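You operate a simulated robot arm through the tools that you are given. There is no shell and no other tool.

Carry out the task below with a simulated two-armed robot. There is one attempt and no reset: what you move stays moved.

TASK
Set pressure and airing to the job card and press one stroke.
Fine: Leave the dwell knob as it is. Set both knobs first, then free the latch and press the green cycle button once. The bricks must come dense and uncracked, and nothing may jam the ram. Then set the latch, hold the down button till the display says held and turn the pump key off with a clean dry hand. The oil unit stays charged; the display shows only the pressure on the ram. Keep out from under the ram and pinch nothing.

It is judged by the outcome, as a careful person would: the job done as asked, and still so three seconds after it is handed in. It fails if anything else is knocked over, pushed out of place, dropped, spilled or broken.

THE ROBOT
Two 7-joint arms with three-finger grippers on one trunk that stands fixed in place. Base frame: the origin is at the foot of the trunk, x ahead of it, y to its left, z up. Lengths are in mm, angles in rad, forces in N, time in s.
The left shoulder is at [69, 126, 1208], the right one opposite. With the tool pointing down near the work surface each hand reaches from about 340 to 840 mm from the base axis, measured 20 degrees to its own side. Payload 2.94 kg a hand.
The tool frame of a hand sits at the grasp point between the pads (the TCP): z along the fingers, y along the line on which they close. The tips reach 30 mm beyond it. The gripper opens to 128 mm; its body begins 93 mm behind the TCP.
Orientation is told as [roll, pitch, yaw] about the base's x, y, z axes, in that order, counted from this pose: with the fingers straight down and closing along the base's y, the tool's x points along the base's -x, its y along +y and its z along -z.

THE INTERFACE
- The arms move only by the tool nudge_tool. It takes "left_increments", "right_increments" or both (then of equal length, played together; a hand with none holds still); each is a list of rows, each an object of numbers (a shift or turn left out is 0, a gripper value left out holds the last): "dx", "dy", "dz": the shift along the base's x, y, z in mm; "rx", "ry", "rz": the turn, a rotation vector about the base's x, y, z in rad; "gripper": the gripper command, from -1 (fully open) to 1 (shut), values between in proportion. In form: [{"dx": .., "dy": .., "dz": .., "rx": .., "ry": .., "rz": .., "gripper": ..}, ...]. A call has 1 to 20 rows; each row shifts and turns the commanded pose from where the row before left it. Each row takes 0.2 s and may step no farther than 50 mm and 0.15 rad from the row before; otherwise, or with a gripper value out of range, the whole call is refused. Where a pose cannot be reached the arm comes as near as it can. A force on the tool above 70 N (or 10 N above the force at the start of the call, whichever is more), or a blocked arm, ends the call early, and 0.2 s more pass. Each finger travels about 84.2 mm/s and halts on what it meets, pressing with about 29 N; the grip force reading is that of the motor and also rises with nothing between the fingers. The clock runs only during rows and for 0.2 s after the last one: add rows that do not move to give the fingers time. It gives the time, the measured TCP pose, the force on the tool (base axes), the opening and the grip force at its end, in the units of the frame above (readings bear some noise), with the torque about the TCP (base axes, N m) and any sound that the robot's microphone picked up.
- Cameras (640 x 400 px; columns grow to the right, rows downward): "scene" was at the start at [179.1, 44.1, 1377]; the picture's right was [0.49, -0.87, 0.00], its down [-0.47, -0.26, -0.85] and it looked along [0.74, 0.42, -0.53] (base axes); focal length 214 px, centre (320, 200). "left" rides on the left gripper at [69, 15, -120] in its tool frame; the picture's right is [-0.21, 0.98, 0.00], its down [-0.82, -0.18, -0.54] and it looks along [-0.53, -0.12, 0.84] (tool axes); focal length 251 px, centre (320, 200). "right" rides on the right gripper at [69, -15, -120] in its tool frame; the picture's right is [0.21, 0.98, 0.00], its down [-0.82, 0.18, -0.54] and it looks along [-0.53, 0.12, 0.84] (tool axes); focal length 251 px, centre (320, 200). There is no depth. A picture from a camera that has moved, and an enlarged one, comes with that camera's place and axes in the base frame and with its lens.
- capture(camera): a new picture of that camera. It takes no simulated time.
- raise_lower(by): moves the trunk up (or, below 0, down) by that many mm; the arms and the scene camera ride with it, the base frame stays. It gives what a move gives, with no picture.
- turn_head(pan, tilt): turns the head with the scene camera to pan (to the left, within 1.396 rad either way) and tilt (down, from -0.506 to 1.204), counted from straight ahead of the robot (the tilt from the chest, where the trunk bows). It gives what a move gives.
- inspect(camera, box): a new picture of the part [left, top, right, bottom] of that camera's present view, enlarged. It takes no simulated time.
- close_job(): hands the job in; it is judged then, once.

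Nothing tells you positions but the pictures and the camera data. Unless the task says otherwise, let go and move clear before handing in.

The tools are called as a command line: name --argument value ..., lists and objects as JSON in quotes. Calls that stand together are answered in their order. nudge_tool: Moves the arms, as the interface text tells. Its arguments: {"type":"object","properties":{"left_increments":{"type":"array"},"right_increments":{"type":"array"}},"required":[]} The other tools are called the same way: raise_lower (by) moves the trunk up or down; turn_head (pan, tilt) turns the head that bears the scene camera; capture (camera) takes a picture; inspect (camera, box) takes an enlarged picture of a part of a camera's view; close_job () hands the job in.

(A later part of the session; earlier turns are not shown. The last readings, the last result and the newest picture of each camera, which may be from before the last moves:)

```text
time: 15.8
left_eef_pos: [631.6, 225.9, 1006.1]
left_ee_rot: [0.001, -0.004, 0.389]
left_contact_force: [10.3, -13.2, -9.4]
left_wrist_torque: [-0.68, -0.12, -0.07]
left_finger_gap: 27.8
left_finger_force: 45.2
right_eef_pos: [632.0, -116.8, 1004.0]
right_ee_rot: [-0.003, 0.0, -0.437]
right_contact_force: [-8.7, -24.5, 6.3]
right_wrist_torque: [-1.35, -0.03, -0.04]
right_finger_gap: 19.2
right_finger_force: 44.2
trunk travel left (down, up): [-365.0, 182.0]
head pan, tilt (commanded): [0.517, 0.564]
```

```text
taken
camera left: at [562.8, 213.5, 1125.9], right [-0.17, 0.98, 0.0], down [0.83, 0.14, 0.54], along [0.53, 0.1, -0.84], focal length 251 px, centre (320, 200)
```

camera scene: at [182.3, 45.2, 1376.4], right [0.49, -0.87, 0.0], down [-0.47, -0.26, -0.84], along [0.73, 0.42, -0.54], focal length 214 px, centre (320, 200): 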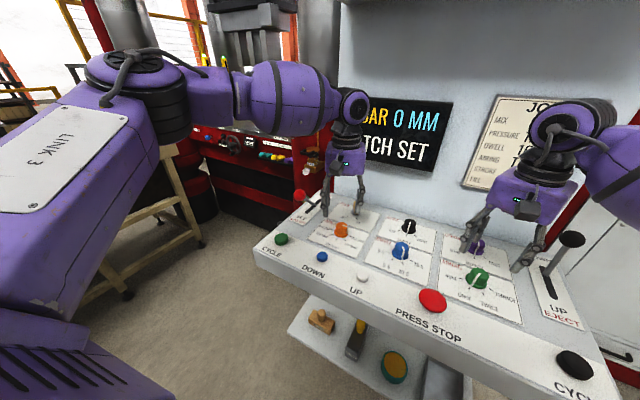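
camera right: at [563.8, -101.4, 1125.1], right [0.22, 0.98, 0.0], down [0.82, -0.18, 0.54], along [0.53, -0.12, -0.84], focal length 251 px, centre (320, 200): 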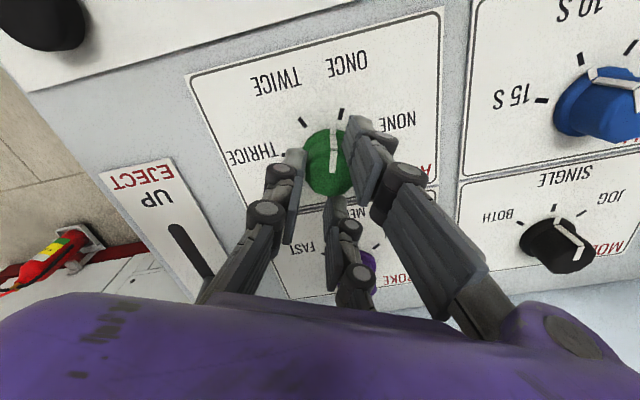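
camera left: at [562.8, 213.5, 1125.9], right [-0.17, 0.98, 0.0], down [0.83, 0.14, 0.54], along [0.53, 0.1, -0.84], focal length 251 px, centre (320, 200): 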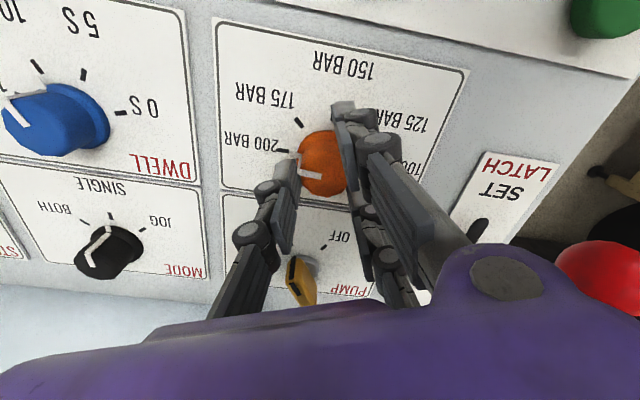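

The right hand has seated around the green knob. I want a closer look at how the left fingers sit on the orange knob before turning.

inspect --camera "left" --box '[240, 80, 440, 260]'

inspect --camera "right" --box '[230, 80, 430, 260]'

inspect --camera "scene" --box '[290, 170, 400, 260]'

```text
2.22 times, centred on (340, 170) of left
camera zoom: at [562.8, 213.5, 1125.9], right [-0.17, 0.98, 0.0], down [0.83, 0.14, 0.54], along [0.53, 0.1, -0.84], focal length 559 px, centre (276, 267)
```

zoom: 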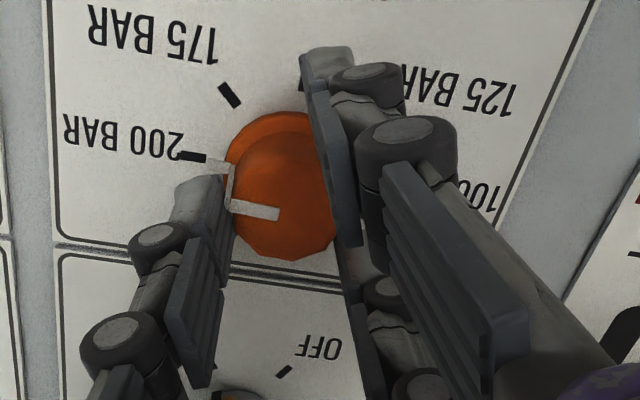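

```text
2.22 times, centred on (330, 170) of right
camera zoom: at [563.8, -101.4, 1125.1], right [0.22, 0.98, 0.0], down [0.82, -0.18, 0.54], along [0.53, -0.12, -0.84], focal length 559 px, centre (298, 267)
```

zoom: 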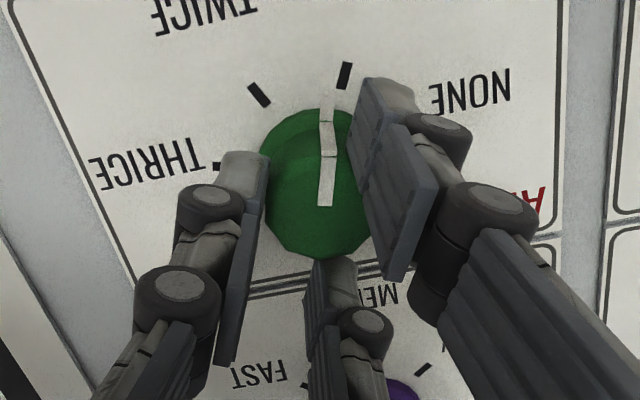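

```text
4.44 times, centred on (345, 215) of scene
camera zoom: at [198.2, 39.2, 1314.0], right [0.49, -0.87, 0.0], down [-0.47, -0.26, -0.85], along [0.73, 0.42, -0.53], focal length 953 px, centre (209, 133)
```

zoom: 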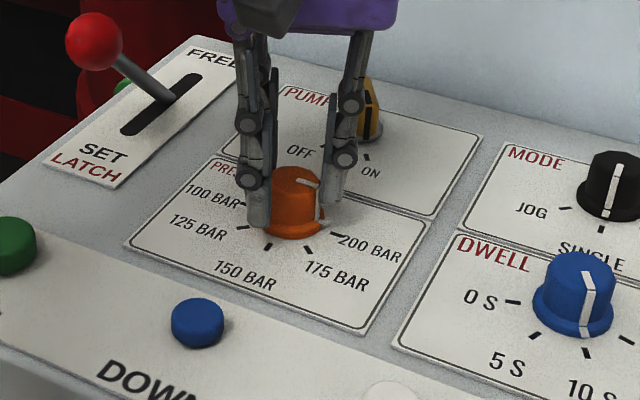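

The grips are sound three-point holds on both round knobs. I'll turn pressure clockwise by 0.785 rad and airing counter-clockwise by 0.87 rad, easing each hand around its knob centre.

nudge_tool --left_increments '[{"rz": -0.112, "dx": -0.3}, {"rz": -0.112, "dx": -0.3}, {"rz": -0.112, "dx": -0.3}, {"rz": -0.112, "dx": -0.3}, {"rz": -0.112, "dx": -0.3}, {"rz": -0.112, "dx": -0.3}, {"rz": -0.113, "dx": -0.2}, {}]' --right_increments '[{"rz": 0.124, "dx": 0.7, "dy": -1}, {"rz": 0.124, "dx": 0.7, "dy": -1}, {"rz": 0.124, "dx": 0.7, "dy": -0.5}, {"rz": 0.124, "dx": 0.7}, {"rz": 0.124, "dx": 0.7}, {"rz": 0.125, "dx": 0.7}, {"rz": 0.125, "dx": 0.7}, {}]'

inspect --camera "left" --box '[220, 60, 440, 240]'

inspect --camera "right" --box '[210, 60, 430, 240]'

inspect --camera "scene" --box '[290, 170, 540, 320]'

```text
time: 17.6
left_eef_pos: [630.8, 228.4, 1006.6]
left_ee_rot: [0.003, 0.003, -0.393]
left_contact_force: [3.8, -0.1, -1.8]
left_wrist_torque: [0.0, 0.0, 0.01]
left_finger_gap: 27.2
left_finger_force: 45.4
right_eef_pos: [638.3, -117.0, 1003.8]
right_ee_rot: [-0.001, -0.001, 0.433]
right_contact_force: [9.6, -31.1, 5.7]
right_wrist_torque: [-0.98, 0.14, 0.04]
right_finger_gap: 19.1
right_finger_force: 43.3
trunk travel left (down, up): [-365.0, 182.0]
head pan, tilt (commanded): [0.517, 0.564]
```

```text
2.22 times, centred on (330, 150) of left
camera zoom: at [573.0, 268.6, 1126.4], right [0.57, 0.82, 0.0], down [0.69, -0.48, 0.54], along [0.44, -0.31, -0.84], focal length 559 px, centre (298, 311)
```

zoom: 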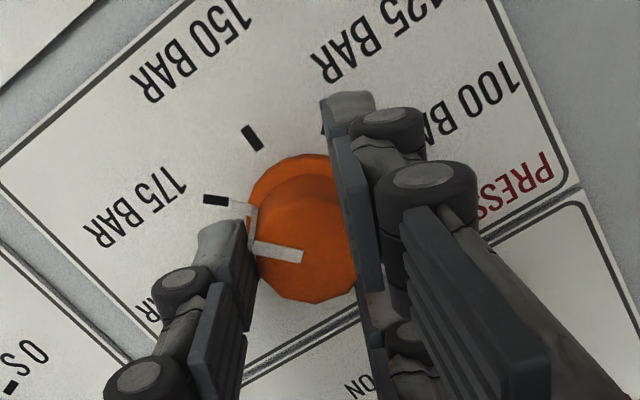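

```text
2.22 times, centred on (320, 150) of right
camera zoom: at [582.4, -160.4, 1125.0], right [-0.6, 0.8, 0.0], down [0.67, 0.51, 0.54], along [0.43, 0.33, -0.84], focal length 559 px, centre (320, 311)
```

zoom: 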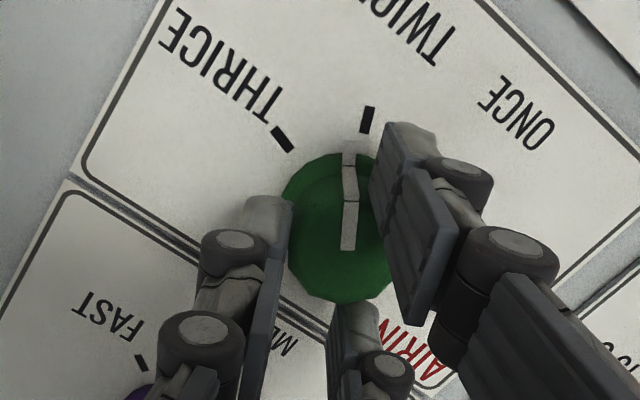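

```text
2.56 times, centred on (415, 245) of scene
camera zoom: at [198.9, 40.3, 1313.9], right [0.49, -0.87, 0.0], down [-0.47, -0.26, -0.85], along [0.73, 0.42, -0.53], focal length 549 px, centre (77, 85)
```

zoom: 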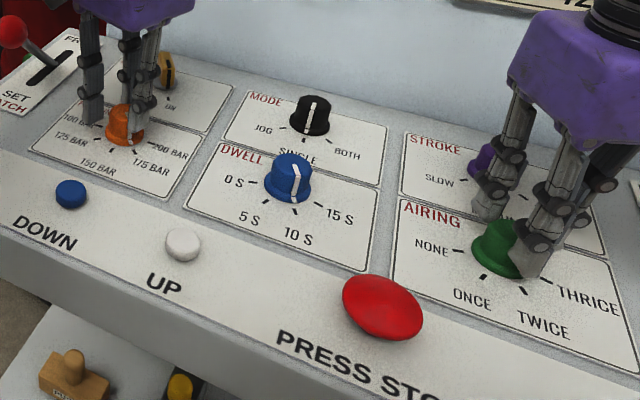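

Both pointers now look on target, 175 BAR and TWICE. I'll open the fingers, lift straight up and check the settings with the view clear.

nudge_tool --left_increments '[{}, {"gripper": 0.3}, {"gripper": -0.1}, {}, {}, {"dz": 20}, {"dz": 30}, {"dz": 30}]' --right_increments '[{"dx": 0, "dy": -4}, {"gripper": 0.3}, {"gripper": -0.1}, {}, {}, {"dz": 20}, {"dz": 30}, {"dz": 30}]'

inspect --camera "left" --box '[220, 60, 440, 240]'

inspect --camera "right" --box '[210, 60, 430, 240]'

inspect --camera "scene" --box '[290, 170, 540, 320]'

```text
time: 19.4
left_eef_pos: [628.6, 230.1, 1087.5]
left_ee_rot: [0.0, -0.001, -0.392]
left_contact_force: [-0.1, -0.7, -0.2]
left_wrist_torque: [0.0, -0.02, -0.01]
left_finger_gap: 70.4
left_finger_force: 0.0
right_eef_pos: [635.8, -114.4, 1086.6]
right_ee_rot: [0.0, -0.001, 0.434]
right_contact_force: [-0.5, -0.1, 0.1]
right_wrist_torque: [-0.03, -0.04, 0.01]
right_finger_gap: 70.7
right_finger_force: 0.1
trunk travel left (down, up): [-365.0, 182.0]
head pan, tilt (commanded): [0.517, 0.564]
```

```text
2.22 times, centred on (330, 150) of left
camera zoom: at [570.8, 271.2, 1207.1], right [0.57, 0.82, 0.0], down [0.69, -0.48, 0.54], along [0.44, -0.31, -0.84], focal length 559 px, centre (298, 311)
```

zoom: 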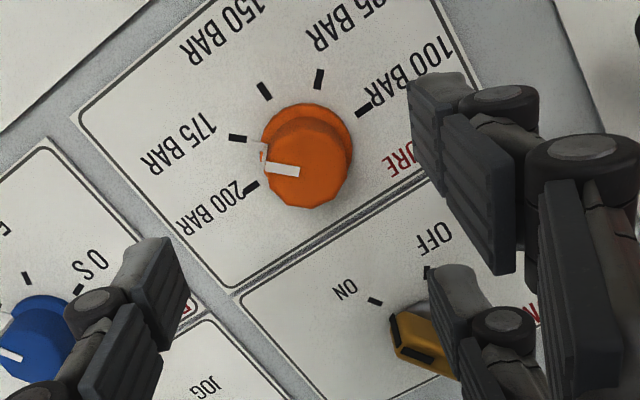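

```text
2.22 times, centred on (320, 150) of right
camera zoom: at [579.8, -158.6, 1206.4], right [-0.61, 0.8, 0.0], down [0.67, 0.51, 0.54], along [0.43, 0.33, -0.84], focal length 559 px, centre (320, 311)
```

zoom: 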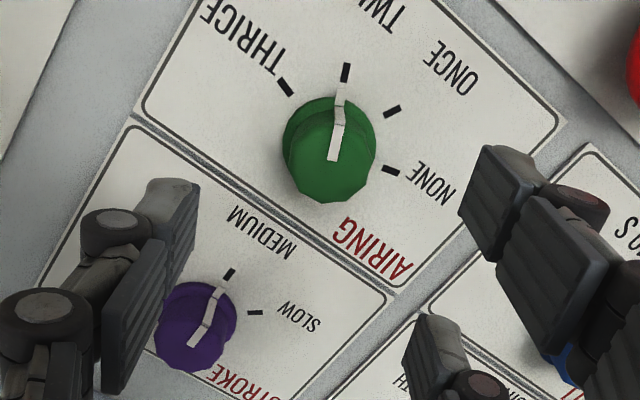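

```text
2.56 times, centred on (415, 245) of scene
camera zoom: at [196.7, 44.3, 1314.1], right [0.49, -0.87, 0.0], down [-0.46, -0.26, -0.85], along [0.74, 0.42, -0.53], focal length 549 px, centre (77, 85)
```

zoom: 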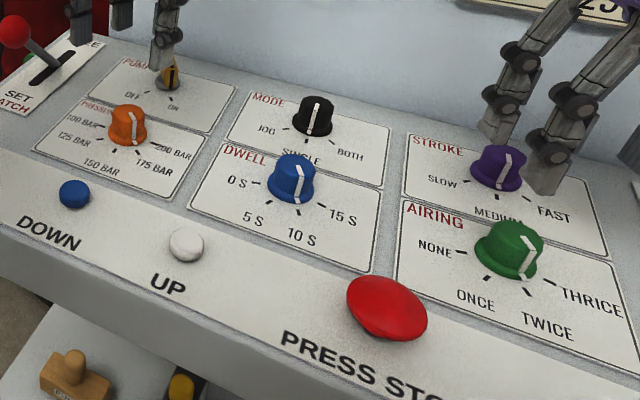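

The pictures confirm 175 BAR and TWICE, with dwell untouched. Next is the red latch lever: its ball is near (638, 374, 1044), leaning toward SET, and FREE is on the far side. I'll draw the right hand back and bring the left hand, tilted forward, up behind the ball.

nudge_tool --left_increments '[{"dz": 27, "rz": 0.13}, {"dz": 27, "rz": 0.13}, {"dx": -11, "dy": 24, "rz": 0.132}, {"dx": -11, "dy": 24, "ry": -0.125}, {"dx": -11, "dy": 24, "ry": -0.125}, {"dx": -11, "dy": 24, "ry": -0.125}, {"dy": 24, "ry": -0.125}, {"dy": 24}]' --right_increments '[{"dz": 20, "dx": 0}, {"dz": 20, "dx": -10}, {"dx": -30, "dy": -18, "rz": -0.072, "dz": 5}, {"dx": -30, "dy": -18, "rz": -0.072, "dz": 5}, {"dx": -30, "dy": -18, "rz": -0.072, "dz": 5}, {"dx": -30, "dy": -18, "rz": -0.072, "dz": 5}, {"dx": -30, "dy": -18, "rz": -0.072}, {"dx": -30, "dy": -18, "rz": -0.072}]'

capture --camera "left"

capture --camera "scene"

capture --camera "right"

```text
time: 21.2
left_eef_pos: [584.7, 374.0, 1140.1]
left_ee_rot: [-0.001, -0.503, -0.004]
left_contact_force: [0.3, 0.3, -0.2]
left_wrist_torque: [0.02, -0.02, 0.02]
left_finger_gap: 70.3
left_finger_force: 0.0
right_eef_pos: [443.8, -224.3, 1144.3]
right_ee_rot: [0.0, -0.002, 0.001]
right_contact_force: [0.4, -0.2, 0.2]
right_wrist_torque: [0.02, -0.03, 0.0]
right_finger_gap: 70.5
right_finger_force: 0.1
trunk travel left (down, up): [-365.0, 182.0]
head pan, tilt (commanded): [0.517, 0.564]
```

```text
taken
camera left: at [466.0, 389.8, 1212.3], right [0.19, 0.98, 0.1], down [0.46, -0.18, 0.87], along [0.87, -0.12, -0.48], focal length 251 px, centre (320, 200)
```

left: 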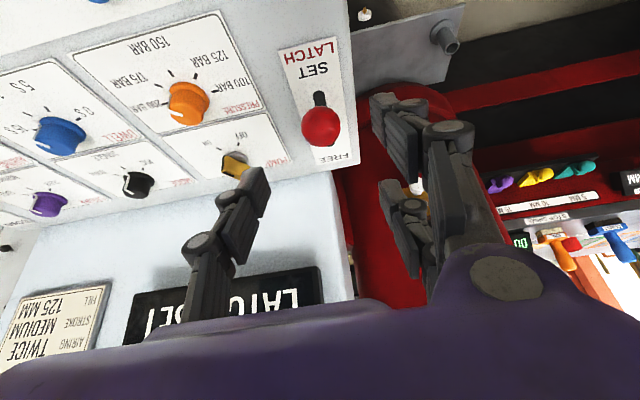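

```text
taken
camera scene: at [196.4, 43.9, 1314.2], right [0.49, -0.87, 0.0], down [-0.46, -0.26, -0.85], along [0.74, 0.42, -0.53], focal length 214 px, centre (320, 200)
```

scene: 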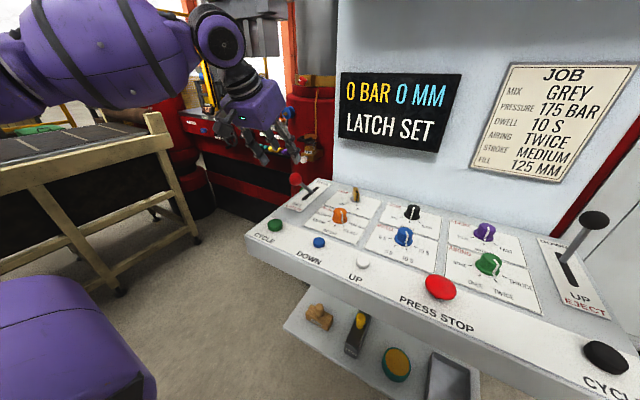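

```text
taken
camera right: at [376.4, -240.3, 1265.2], right [-0.22, 0.98, 0.0], down [0.82, 0.18, 0.54], along [0.53, 0.12, -0.84], focal length 251 px, centre (320, 200)
```

right: 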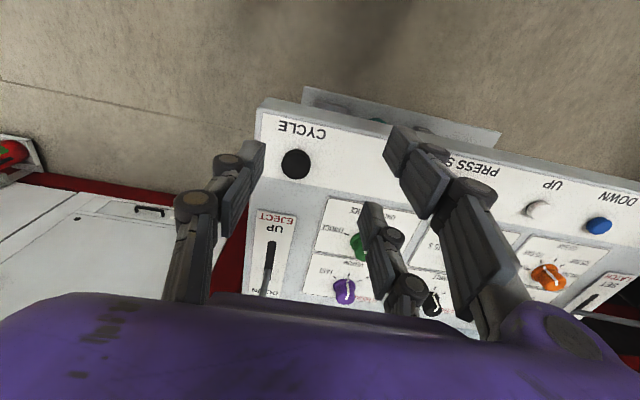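

The ball is almost exactly on the left hand's tool axis, with its centre about 113 mm ahead of the TCP. I'll advance along the axis so the open fingers straddle the ball.

nudge_tool --left_increments '[{"dx": 12.4, "dy": -0.5, "dz": -22.6}, {"dx": 12.4, "dy": -0.5, "dz": -22.6}, {"dx": 12.3, "dy": -0.5, "dz": -22.6}, {"dx": 12.3, "dy": -0.5, "dz": -22.5}, {}]'

capture --camera "left"

inspect --camera "scene" --box '[230, 120, 370, 240]'

```text
time: 22.4
left_eef_pos: [634.4, 371.4, 1049.9]
left_ee_rot: [0.0, -0.501, 0.0]
left_contact_force: [0.1, 0.0, -1.0]
left_wrist_torque: [0.0, -0.02, 0.02]
left_finger_gap: 70.3
left_finger_force: 0.2
right_eef_pos: [445.3, -224.4, 1143.6]
right_ee_rot: [0.001, -0.002, 0.001]
right_contact_force: [-0.4, -0.4, 0.4]
right_wrist_torque: [0.02, 0.03, -0.03]
right_finger_gap: 70.5
right_finger_force: 0.0
trunk travel left (down, up): [-365.0, 182.0]
head pan, tilt (commanded): [0.517, 0.564]
```

```text
taken
camera left: at [516.3, 387.5, 1122.1], right [0.19, 0.98, 0.1], down [0.46, -0.18, 0.87], along [0.87, -0.12, -0.48], focal length 251 px, centre (320, 200)
```

left: 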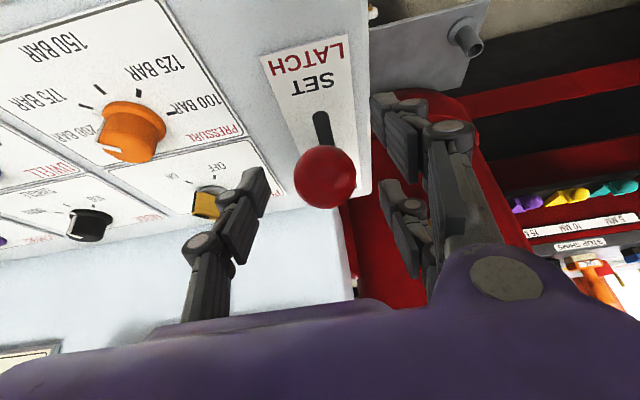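

```text
3.33 times, centred on (300, 180) of scene
camera zoom: at [197.1, 44.3, 1314.0], right [0.49, -0.87, 0.0], down [-0.46, -0.26, -0.85], along [0.74, 0.42, -0.53], focal length 715 px, centre (387, 267)
```

zoom: 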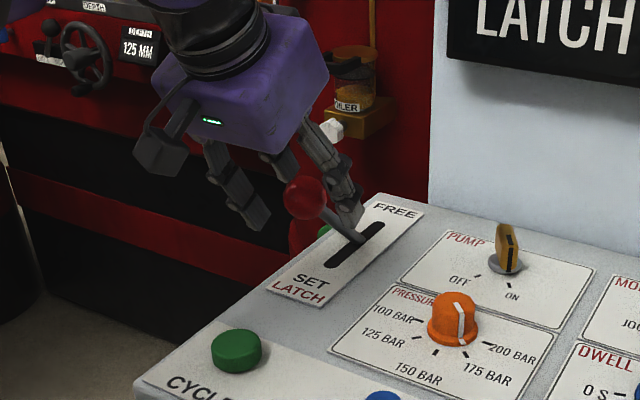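

The ball sits centred between the fingers. I'll close them to a loose cage of about 30 mm around it.

nudge_tool --left_increments '[{"gripper": 0.25}, {"gripper": 0.53}, {}, {}]'

capture --camera "left"

inspect --camera "scene" --box '[230, 120, 370, 240]'

```text
time: 23.4
left_eef_pos: [634.6, 371.9, 1051.0]
left_ee_rot: [0.0, -0.501, -0.001]
left_contact_force: [-0.3, -1.1, 0.3]
left_wrist_torque: [-0.01, 0.02, -0.04]
left_finger_gap: 30.3
left_finger_force: 0.5
right_eef_pos: [446.2, -223.5, 1143.7]
right_ee_rot: [0.001, 0.0, 0.002]
right_contact_force: [0.8, -0.1, 0.4]
right_wrist_torque: [-0.01, -0.03, 0.02]
right_finger_gap: 70.4
right_finger_force: 0.1
trunk travel left (down, up): [-365.0, 182.0]
head pan, tilt (commanded): [0.517, 0.564]
```

```text
taken
camera left: at [516.5, 387.3, 1122.2], right [0.19, 0.98, 0.1], down [0.46, -0.18, 0.87], along [0.87, -0.12, -0.48], focal length 251 px, centre (320, 200)
```

left: 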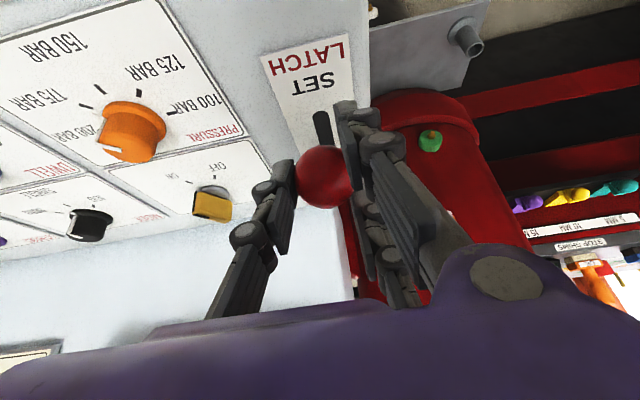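

```text
3.33 times, centred on (300, 180) of scene
camera zoom: at [197.5, 44.1, 1314.0], right [0.49, -0.87, 0.0], down [-0.46, -0.26, -0.85], along [0.73, 0.42, -0.53], focal length 715 px, centre (387, 267)
```

zoom: 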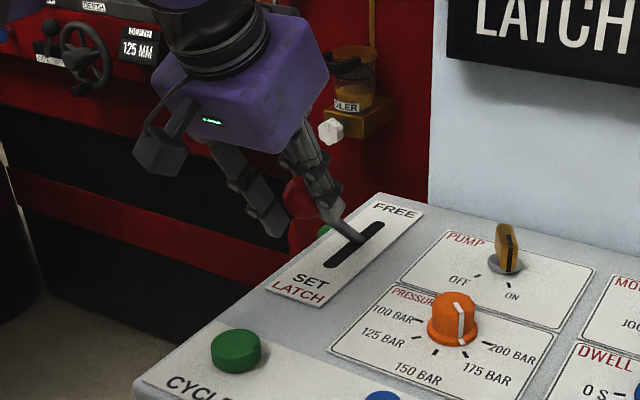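

The fingers cage the ball. I'll push the lever through the first half of its arc and check.

nudge_tool --left_increments '[{"dx": 10.0, "dz": 7.9}, {"dx": 10.9, "dz": 6.7}, {"dx": 11.6, "dz": 5.3}, {"dx": 12.2, "dz": 3.9}, {"dx": 12.6, "dz": 2.3}, {"dx": 12.8, "dz": 0.8}]'

capture --camera "left"

inspect --camera "scene" --box '[230, 50, 450, 240]'

```text
time: 24.8
left_eef_pos: [705.0, 372.0, 1077.2]
left_ee_rot: [-0.001, -0.501, -0.003]
left_contact_force: [0.8, -1.0, 0.1]
left_wrist_torque: [0.0, 0.05, 0.02]
left_finger_gap: 31.0
left_finger_force: 0.7
right_eef_pos: [447.1, -223.0, 1143.1]
right_ee_rot: [0.002, -0.001, 0.003]
right_contact_force: [0.1, 0.3, 0.5]
right_wrist_torque: [0.03, 0.03, 0.0]
right_finger_gap: 70.3
right_finger_force: 0.0
trunk travel left (down, up): [-365.0, 182.0]
head pan, tilt (commanded): [0.517, 0.564]
```

```text
taken
camera left: at [587.4, 387.7, 1148.4], right [0.19, 0.98, 0.1], down [0.46, -0.18, 0.87], along [0.87, -0.12, -0.48], focal length 251 px, centre (320, 200)
```

left: 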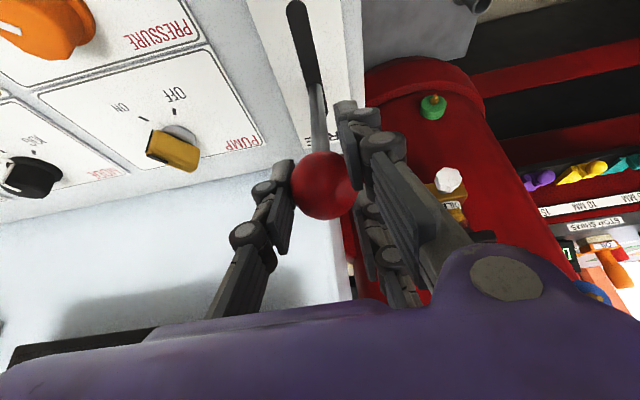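

```text
2.11 times, centred on (340, 145) of scene
camera zoom: at [197.9, 43.7, 1313.9], right [0.49, -0.87, 0.0], down [-0.46, -0.26, -0.85], along [0.73, 0.42, -0.53], focal length 452 px, centre (278, 316)
```

zoom: 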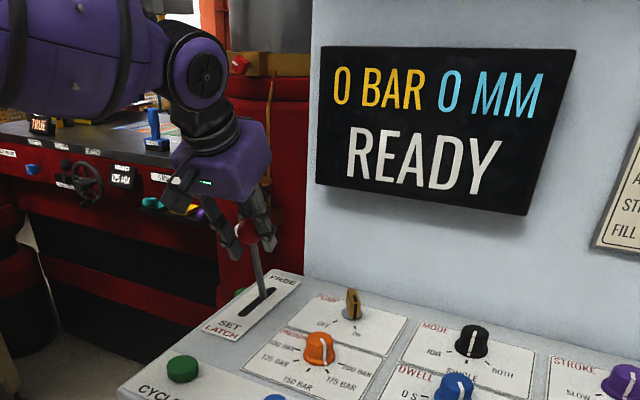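

The lever moves freely and the display already reads READY. I'll take it through to full FREE.

nudge_tool --left_increments '[{"dx": 12.8, "dz": -0.8, "ry": 0.025}, {"dx": 12.6, "dz": -2.3, "ry": 0.025}, {"dx": 12.2, "dz": -3.9, "ry": 0.025}, {"dx": 11.6, "dz": -5.3, "ry": 0.025}, {"dx": 10.9, "dz": -6.7, "ry": 0.02}, {"dx": 10.0, "dz": -7.9}]'

capture --camera "left"

inspect --camera "scene" --box '[230, 50, 450, 240]'

```text
time: 26.2
left_eef_pos: [774.6, 374.2, 1048.9]
left_ee_rot: [-0.001, -0.379, 0.0]
left_contact_force: [-4.2, 5.2, -0.3]
left_wrist_torque: [-0.17, -0.11, -0.08]
left_finger_gap: 34.6
left_finger_force: 2.7
right_eef_pos: [446.1, -223.7, 1144.1]
right_ee_rot: [-0.002, 0.002, 0.001]
right_contact_force: [-0.8, -0.2, -0.4]
right_wrist_torque: [0.03, 0.02, -0.03]
right_finger_gap: 70.2
right_finger_force: 0.1
trunk travel left (down, up): [-365.0, 182.0]
head pan, tilt (commanded): [0.517, 0.564]
```

```text
taken
camera left: at [666.3, 389.4, 1134.6], right [0.2, 0.98, 0.08], down [0.56, -0.18, 0.81], along [0.8, -0.12, -0.59], focal length 251 px, centre (320, 200)
```

left: 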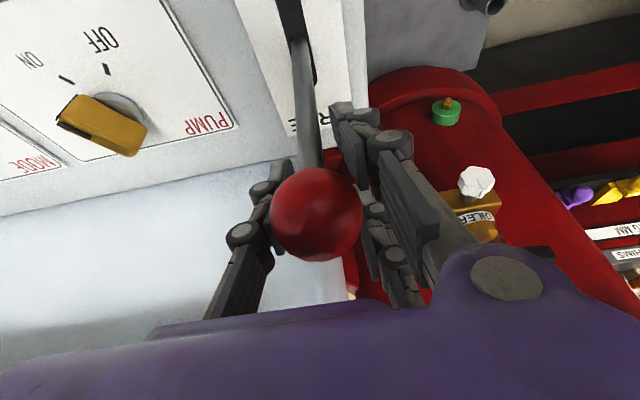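

```text
2.11 times, centred on (340, 145) of scene
camera zoom: at [197.7, 45.0, 1313.9], right [0.49, -0.87, 0.0], down [-0.46, -0.26, -0.84], along [0.73, 0.42, -0.53], focal length 452 px, centre (278, 316)
```

zoom: 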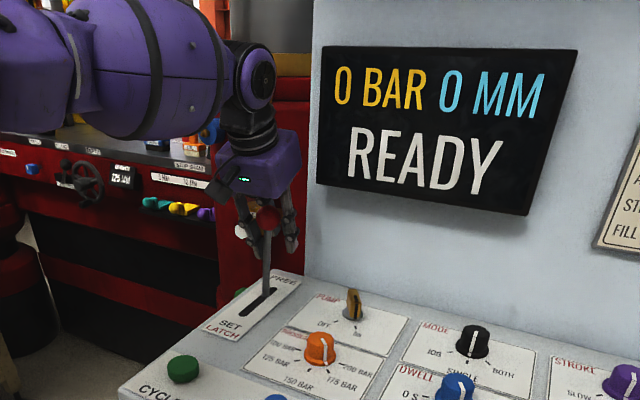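

The ball rode up in the cage and the lever is only just past upright, so its pivot is farther ahead than I assumed. I'll zoom in to measure it properly.

inspect --camera "left" --box '[220, 0, 420, 280]'

inspect --camera "scene" --box '[290, 120, 370, 220]'

```text
1.43 times, centred on (320, 140) of left
camera zoom: at [666.3, 389.4, 1134.6], right [0.2, 0.98, 0.08], down [0.56, -0.18, 0.81], along [0.8, -0.12, -0.59], focal length 359 px, centre (320, 286)
```

zoom: 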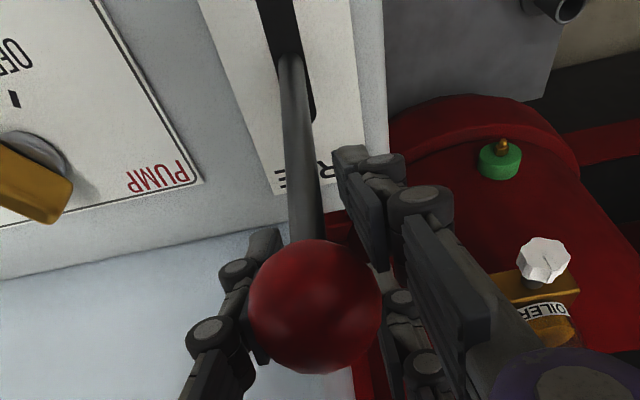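

```text
4.00 times, centred on (330, 170) of scene
camera zoom: at [197.7, 45.0, 1313.9], right [0.49, -0.87, 0.0], down [-0.46, -0.26, -0.84], along [0.73, 0.42, -0.53], focal length 858 px, centre (280, 320)
```

zoom: 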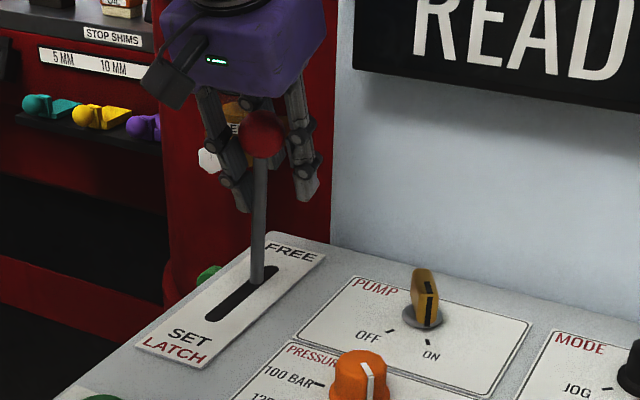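

Triangulating from both cameras, the ball is at about (746, 376, 1082) and deep in the fingers. I'll open slightly, lift the hand to re-centre on the ball, and cage it again.

nudge_tool --left_increments '[{"gripper": 0.2}, {}, {"dx": -5.6, "dz": 14}, {"dx": -5.6, "dz": 14}, {"dx": -5.6, "dz": 14}, {"dx": -6.5, "dz": -2.5}, {"dx": -6.5, "dz": -2.5}, {}]'

capture --camera "left"

inspect --camera "scene" --box '[290, 100, 390, 220]'

```text
time: 28.0
left_eef_pos: [745.1, 370.6, 1087.3]
left_ee_rot: [-0.001, -0.381, -0.003]
left_contact_force: [0.3, 0.2, 0.1]
left_wrist_torque: [0.01, -0.03, 0.01]
left_finger_gap: 51.2
left_finger_force: 0.2
right_eef_pos: [446.5, -224.3, 1143.7]
right_ee_rot: [-0.002, 0.001, 0.002]
right_contact_force: [-0.7, -0.4, -0.3]
right_wrist_torque: [0.03, 0.03, -0.01]
right_finger_gap: 70.4
right_finger_force: 0.1
trunk travel left (down, up): [-365.0, 182.0]
head pan, tilt (commanded): [0.517, 0.564]
```

```text
taken
camera left: at [636.7, 387.8, 1172.6], right [0.2, 0.98, 0.08], down [0.56, -0.18, 0.81], along [0.8, -0.12, -0.58], focal length 251 px, centre (320, 200)
```

left: 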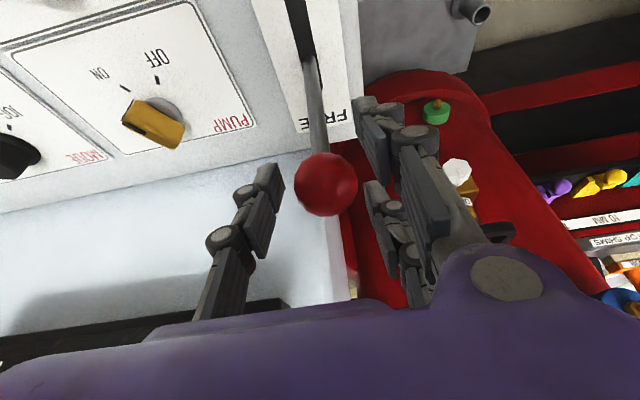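

```text
3.33 times, centred on (340, 160) of scene
camera zoom: at [197.6, 44.1, 1313.9], right [0.49, -0.87, 0.0], down [-0.46, -0.26, -0.85], along [0.73, 0.42, -0.53], focal length 715 px, centre (253, 333)
```

zoom: 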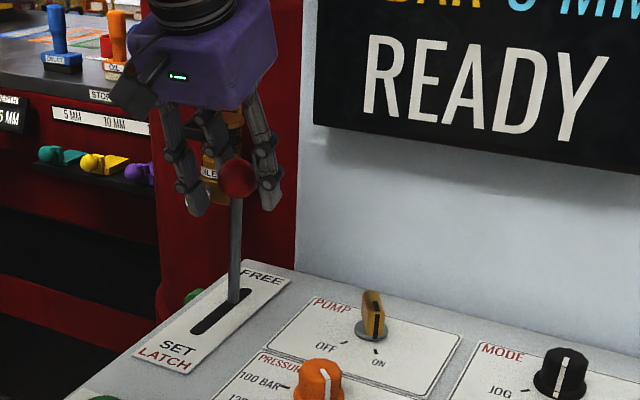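

The ball is re-centred at about (747, 375, 1081) and the display still reads READY. I'll close the cage again and push on along the corrected arc in small steps, watching the force for the end stop.

nudge_tool --left_increments '[{"gripper": 0.53}, {}, {"dx": 10.8, "dz": -1.8}, {"dx": 10.5, "dz": -2.8}, {"dx": 10.3, "dz": -3.6}, {}]'

capture --camera "left"

inspect --camera "scene" --box '[290, 100, 390, 220]'

```text
time: 29.4
left_eef_pos: [776.1, 374.4, 1077.5]
left_ee_rot: [0.001, -0.383, -0.003]
left_contact_force: [0.8, 7.6, 0.8]
left_wrist_torque: [0.0, -0.09, -0.21]
left_finger_gap: 36.1
left_finger_force: 4.1
right_eef_pos: [447.0, -224.0, 1144.8]
right_ee_rot: [-0.001, 0.0, 0.001]
right_contact_force: [0.1, 0.3, 0.4]
right_wrist_torque: [0.0, -0.01, 0.0]
right_finger_gap: 70.4
right_finger_force: 0.0
trunk travel left (down, up): [-365.0, 182.0]
head pan, tilt (commanded): [0.517, 0.564]
```

```text
taken
camera left: at [668.1, 389.9, 1163.5], right [0.2, 0.98, 0.08], down [0.56, -0.18, 0.81], along [0.8, -0.12, -0.58], focal length 251 px, centre (320, 200)
```

left: 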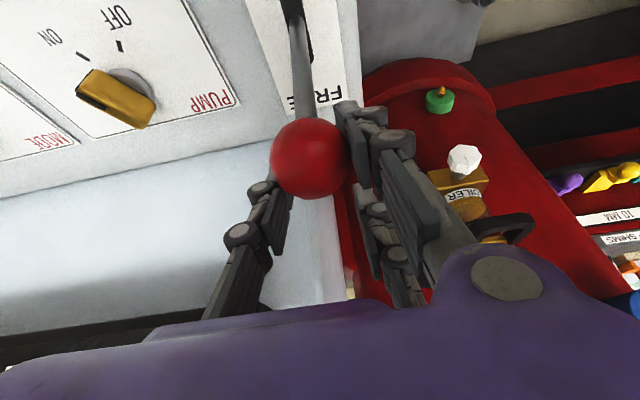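

```text
3.33 times, centred on (340, 160) of scene
camera zoom: at [197.6, 45.4, 1313.9], right [0.49, -0.87, 0.0], down [-0.46, -0.26, -0.84], along [0.73, 0.42, -0.53], focal length 715 px, centre (253, 333)
```

zoom: 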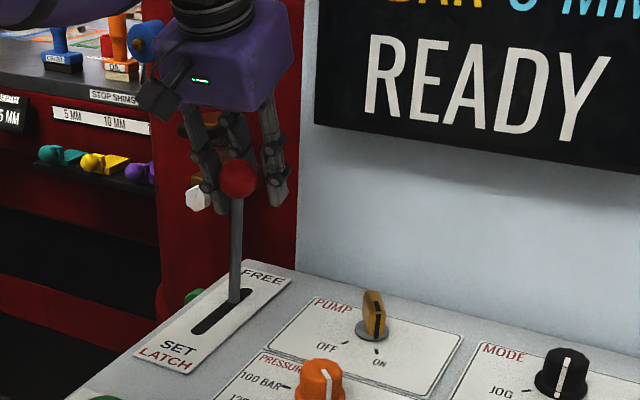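

The ball did not move on this second push, so the lever is at its FREE stop and the fingers simply slid past it. I'll open, withdraw along the tool axis and confirm that it stays.

nudge_tool --left_increments '[{"gripper": 0.1}, {"gripper": -0.2}, {}, {"dx": -9, "dz": 23}, {"dx": -11, "dz": 28}, {"dx": -11, "dz": 28}, {"dx": -11, "dz": 28}]'

capture --camera "scene"

capture --camera "left"

```text
time: 31.0
left_eef_pos: [732.8, 371.7, 1187.1]
left_ee_rot: [0.002, -0.381, -0.002]
left_contact_force: [0.1, -0.6, 0.4]
left_wrist_torque: [-0.03, 0.01, 0.02]
left_finger_gap: 77.0
left_finger_force: 0.1
right_eef_pos: [444.5, -223.8, 1144.8]
right_ee_rot: [-0.001, -0.001, 0.001]
right_contact_force: [0.2, -0.1, 0.4]
right_wrist_torque: [-0.01, -0.01, -0.02]
right_finger_gap: 70.4
right_finger_force: 0.0
trunk travel left (down, up): [-365.0, 182.0]
head pan, tilt (commanded): [0.517, 0.564]
```

```text
taken
camera scene: at [196.7, 43.8, 1314.1], right [0.49, -0.87, 0.0], down [-0.46, -0.26, -0.85], along [0.74, 0.42, -0.53], focal length 214 px, centre (320, 200)
```

scene: 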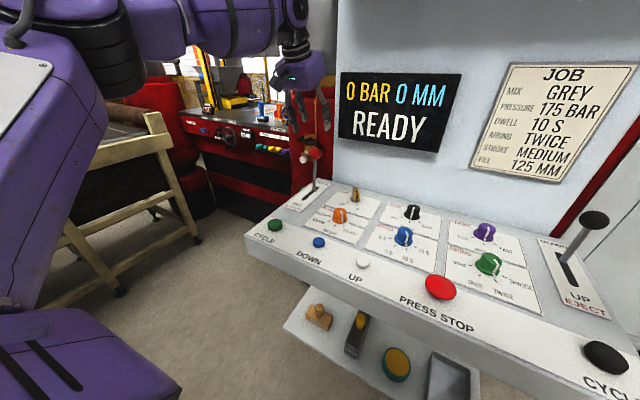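

```text
taken
camera left: at [624.9, 388.2, 1272.1], right [0.2, 0.98, 0.08], down [0.56, -0.18, 0.81], along [0.8, -0.12, -0.58], focal length 251 px, centre (320, 200)
```

left: 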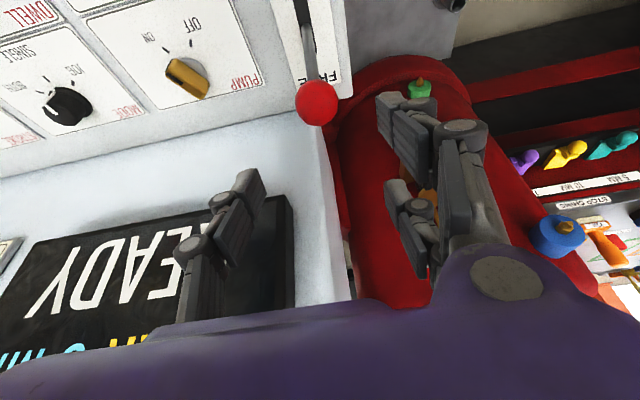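

The latch stays at FREE and the display reads READY. I'll bring the left hand back, straighten it with the fingers closed, and hover over the green cycle button near (518, 359, 969).

nudge_tool --left_increments '[{"dx": -36, "dy": -2, "ry": 0.0635, "gripper": 1.0}, {"dx": -36, "dy": -2, "ry": 0.0635}, {"dx": -36, "dy": -2, "ry": 0.0635}, {"dx": -36, "dy": -2, "ry": 0.0635}, {"dx": -36, "dy": -2, "ry": 0.0635}, {"dx": -35, "dy": -2, "ry": 0.0635}, {"dz": -37}, {"dz": -37}, {"dz": -37}, {"dz": -36}]'

capture --camera "left"

inspect --camera "scene" --box '[220, 130, 380, 270]'

```text
time: 33.2
left_eef_pos: [521.1, 360.5, 1039.2]
left_ee_rot: [-0.002, -0.001, -0.001]
left_contact_force: [0.3, -0.3, -0.1]
left_wrist_torque: [-0.02, 0.0, -0.01]
left_finger_gap: 0.1
left_finger_force: 2.9
right_eef_pos: [445.3, -223.4, 1144.4]
right_ee_rot: [0.0, 0.0, 0.002]
right_contact_force: [-0.3, 0.6, 1.3]
right_wrist_torque: [0.0, -0.01, -0.02]
right_finger_gap: 70.4
right_finger_force: 0.0
trunk travel left (down, up): [-365.0, 182.0]
head pan, tilt (commanded): [0.517, 0.564]
```

```text
taken
camera left: at [451.7, 376.4, 1158.3], right [0.22, 0.98, 0.0], down [0.82, -0.18, 0.54], along [0.53, -0.12, -0.84], focal length 251 px, centre (320, 200)
```

left: 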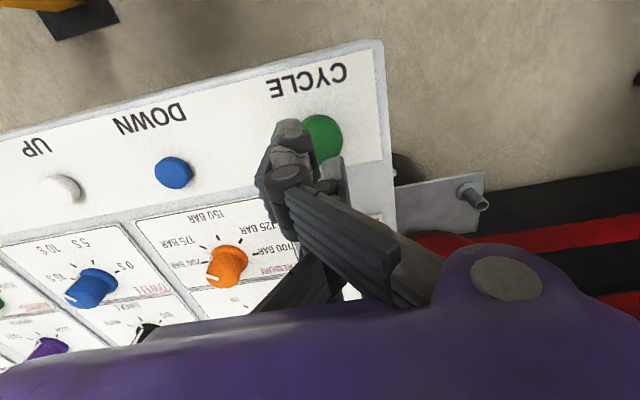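

```text
2.86 times, centred on (300, 200) of scene
camera zoom: at [197.9, 44.4, 1313.9], right [0.49, -0.87, 0.0], down [-0.46, -0.26, -0.85], along [0.73, 0.42, -0.53], focal length 613 px, centre (377, 200)
```

zoom: 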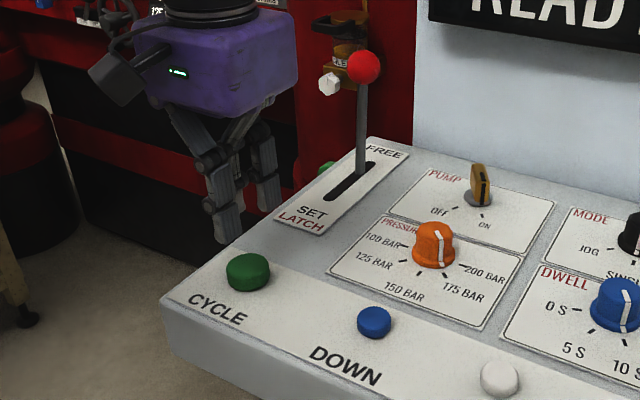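

inspect --camera "left" --box '[230, 90, 400, 230]'

inspect --camera "scene" --box '[240, 140, 310, 240]'

```text
2.86 times, centred on (315, 160) of left
camera zoom: at [451.7, 376.4, 1158.3], right [0.22, 0.98, 0.0], down [0.82, -0.18, 0.54], along [0.53, -0.12, -0.84], focal length 718 px, centre (334, 314)
```

zoom: 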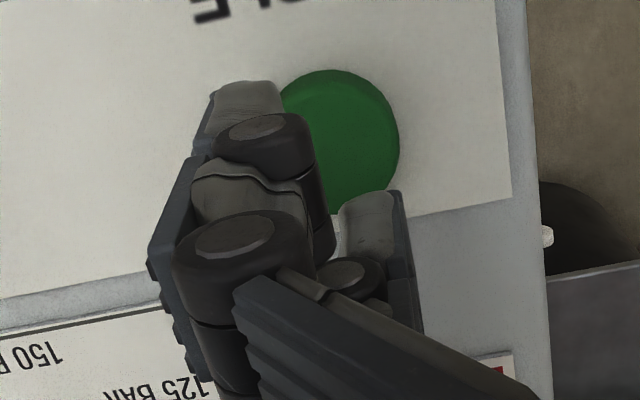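

```text
4.00 times, centred on (275, 190) of scene
camera zoom: at [197.9, 44.4, 1313.9], right [0.49, -0.87, 0.0], down [-0.46, -0.26, -0.85], along [0.73, 0.42, -0.53], focal length 858 px, centre (500, 240)
```

zoom: 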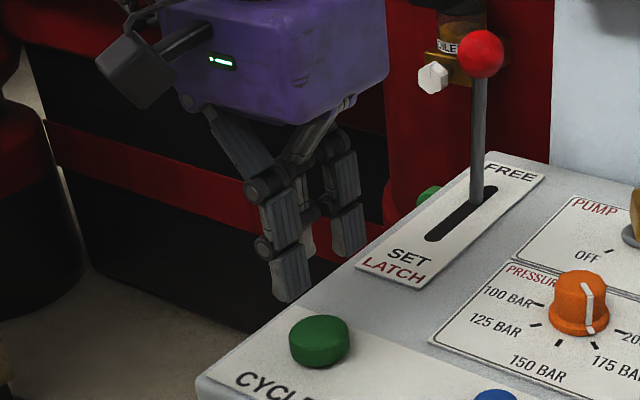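

With the hand shut, the single finger's tip stands at about (+3, +10) from the TCP and the pair about 23 mm across from it. I'll roll slightly so that finger is lowest, centre it over the green button and stop just above it.

nudge_tool --left_increments '[{"dx": -3.5, "dy": -1.5, "rx": -0.1}, {"dx": -3.5, "dy": -2, "rx": -0.1}, {"dz": -15}, {"dz": -14}, {}]'

inspect --camera "left" --box '[230, 60, 400, 220]'

inspect --camera "scene" --box '[240, 160, 320, 250]'

```text
time: 34.4
left_eef_pos: [513.8, 355.7, 1009.5]
left_ee_rot: [-0.202, 0.0, -0.002]
left_contact_force: [-0.3, -0.2, 0.1]
left_wrist_torque: [0.01, 0.0, -0.01]
left_finger_gap: 0.0
left_finger_force: 2.9
right_eef_pos: [446.5, -225.3, 1145.9]
right_ee_rot: [0.001, -0.003, 0.002]
right_contact_force: [1.2, 0.8, -0.3]
right_wrist_torque: [-0.02, 0.0, 0.04]
right_finger_gap: 70.5
right_finger_force: 0.0
trunk travel left (down, up): [-365.0, 182.0]
head pan, tilt (commanded): [0.517, 0.564]
```

```text
2.50 times, centred on (315, 140) of left
camera zoom: at [444.0, 395.7, 1123.5], right [0.22, 0.96, -0.19], down [0.82, -0.07, 0.57], along [0.53, -0.28, -0.8], focal length 629 px, centre (332, 350)
```

zoom: 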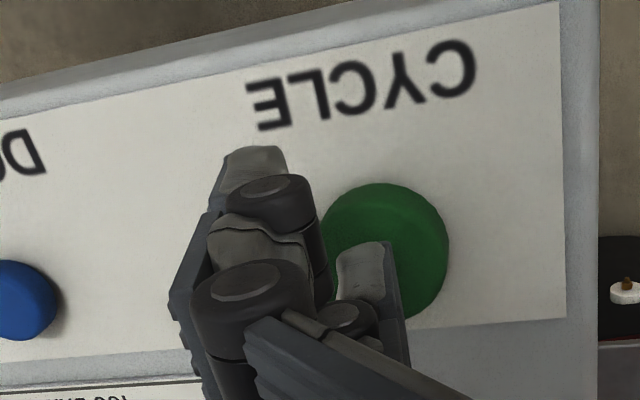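

```text
4.44 times, centred on (280, 205) of scene
camera zoom: at [197.4, 44.0, 1314.0], right [0.49, -0.87, 0.0], down [-0.46, -0.26, -0.85], along [0.74, 0.42, -0.53], focal length 953 px, centre (498, 178)
```

zoom: 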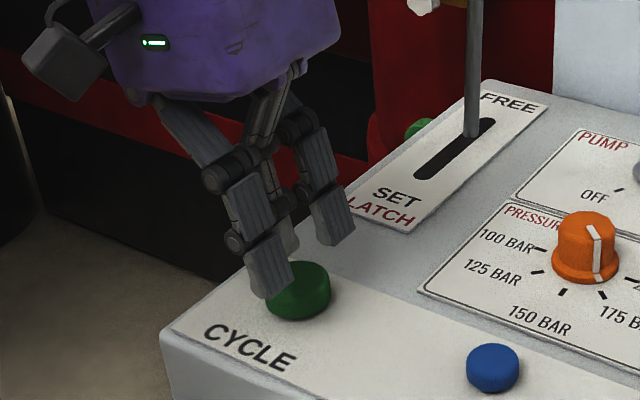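

The single finger's tip is centred over the green button about 10 mm above it, and the pair clears it. I'll lower to contact and press with small steps.

nudge_tool --left_increments '[{"dz": -4}, {"dz": -4}, {"dz": -3}]'

inspect --camera "scene" --box '[240, 160, 320, 250]'

```text
time: 35.2
left_eef_pos: [512.1, 356.9, 997.8]
left_ee_rot: [-0.2, 0.0, -0.001]
left_contact_force: [0.0, -0.4, -1.0]
left_wrist_torque: [-0.01, -0.01, 0.02]
left_finger_gap: 0.0
left_finger_force: 3.0
right_eef_pos: [446.8, -224.8, 1145.3]
right_ee_rot: [-0.001, -0.001, 0.001]
right_contact_force: [0.2, 0.4, -0.6]
right_wrist_torque: [-0.02, -0.01, 0.01]
right_finger_gap: 70.5
right_finger_force: 0.1
trunk travel left (down, up): [-365.0, 182.0]
head pan, tilt (commanded): [0.517, 0.564]
```

```text
4.44 times, centred on (280, 205) of scene
camera zoom: at [197.5, 44.2, 1314.0], right [0.49, -0.87, 0.0], down [-0.46, -0.26, -0.85], along [0.73, 0.42, -0.53], focal length 953 px, centre (498, 178)
```

zoom: 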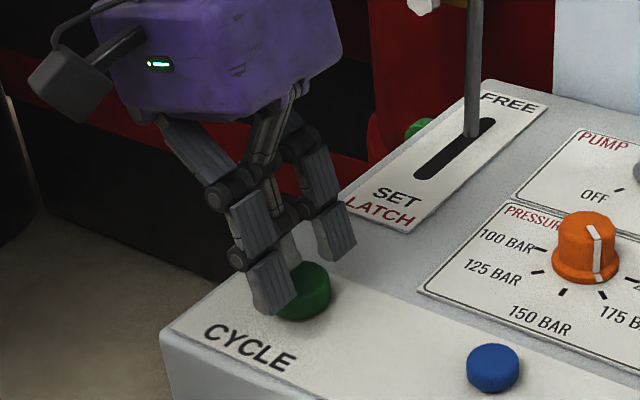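

No contact yet. I'll go on down in 2 mm steps.

nudge_tool --left_increments '[{"dz": -2}, {"dz": -2}, {"dz": -2}]'

capture --camera "scene"

```text
time: 36.0
left_eef_pos: [512.4, 357.2, 992.6]
left_ee_rot: [-0.199, -0.001, -0.001]
left_contact_force: [-0.5, -0.1, -0.9]
left_wrist_torque: [0.02, -0.01, 0.0]
left_finger_gap: 0.0
left_finger_force: 3.2
right_eef_pos: [446.7, -223.4, 1143.1]
right_ee_rot: [-0.001, -0.001, 0.002]
right_contact_force: [-1.0, -0.2, -0.7]
right_wrist_torque: [0.0, 0.02, -0.01]
right_finger_gap: 70.5
right_finger_force: 0.0
trunk travel left (down, up): [-365.0, 182.0]
head pan, tilt (commanded): [0.517, 0.564]
```

```text
taken
camera scene: at [197.5, 44.1, 1314.0], right [0.49, -0.87, 0.0], down [-0.46, -0.26, -0.85], along [0.73, 0.42, -0.53], focal length 214 px, centre (320, 200)
```

scene: 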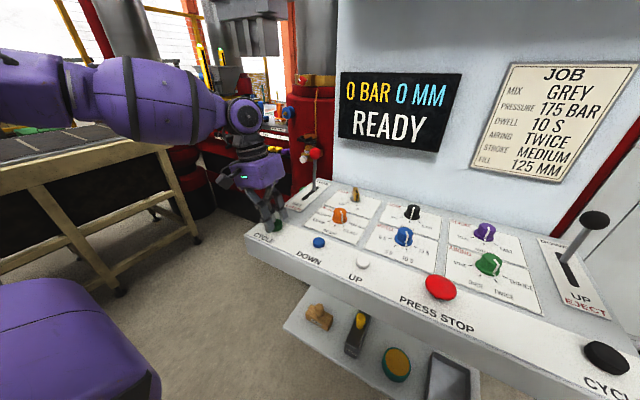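

inspect --camera "scene" --box '[250, 180, 310, 250]'

inspect --camera "left" --box '[230, 60, 400, 220]'

```text
5.71 times, centred on (280, 215) of scene
camera zoom: at [197.5, 44.1, 1314.0], right [0.49, -0.87, 0.0], down [-0.46, -0.26, -0.85], along [0.73, 0.42, -0.53], focal length 1226 px, centre (549, 114)
```

zoom: 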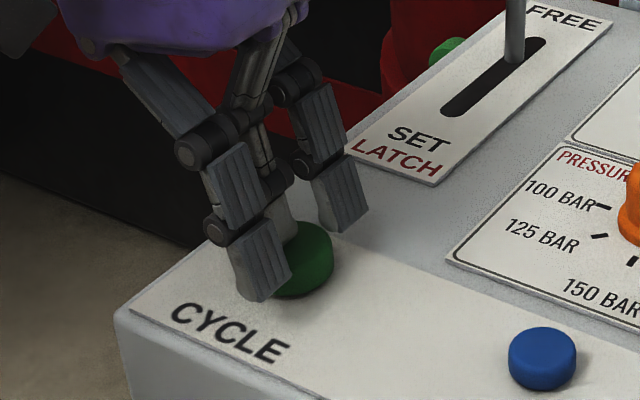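

```text
2.50 times, centred on (315, 140) of left
camera zoom: at [444.0, 395.8, 1106.7], right [0.22, 0.96, -0.19], down [0.82, -0.07, 0.57], along [0.53, -0.28, -0.8], focal length 629 px, centre (332, 350)
```

zoom: 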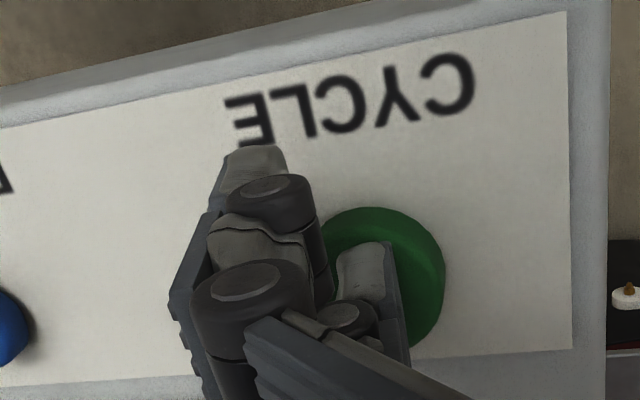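

Still no touch, though the tip looks close. I'll continue in small steps.

nudge_tool --left_increments '[{"dz": -1.5}, {"dz": -1.5}]'

inspect --camera "scene" --box '[230, 60, 470, 250]'

```text
time: 36.6
left_eef_pos: [511.4, 356.9, 989.8]
left_ee_rot: [-0.202, -0.002, -0.003]
left_contact_force: [0.6, 0.2, 1.0]
left_wrist_torque: [0.02, 0.03, 0.0]
left_finger_gap: 0.0
left_finger_force: 3.1
right_eef_pos: [446.4, -222.5, 1144.4]
right_ee_rot: [0.0, -0.001, 0.002]
right_contact_force: [0.8, -0.3, -0.1]
right_wrist_torque: [-0.01, 0.02, 0.01]
right_finger_gap: 70.3
right_finger_force: 0.0
trunk travel left (down, up): [-365.0, 182.0]
head pan, tilt (commanded): [0.517, 0.564]
```

```text
2.11 times, centred on (350, 155) of scene
camera zoom: at [197.5, 44.1, 1314.0], right [0.49, -0.87, 0.0], down [-0.46, -0.26, -0.85], along [0.74, 0.42, -0.53], focal length 452 px, centre (257, 295)
```

zoom: 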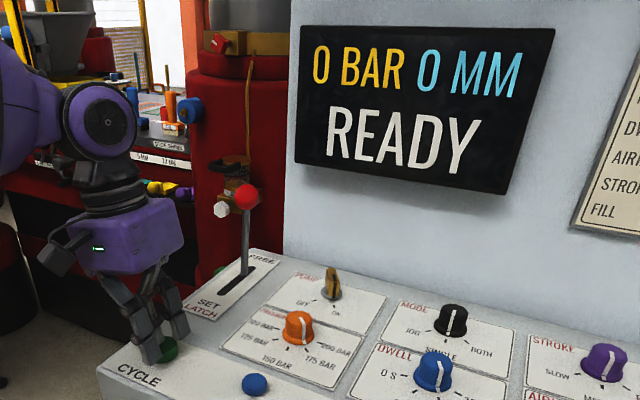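

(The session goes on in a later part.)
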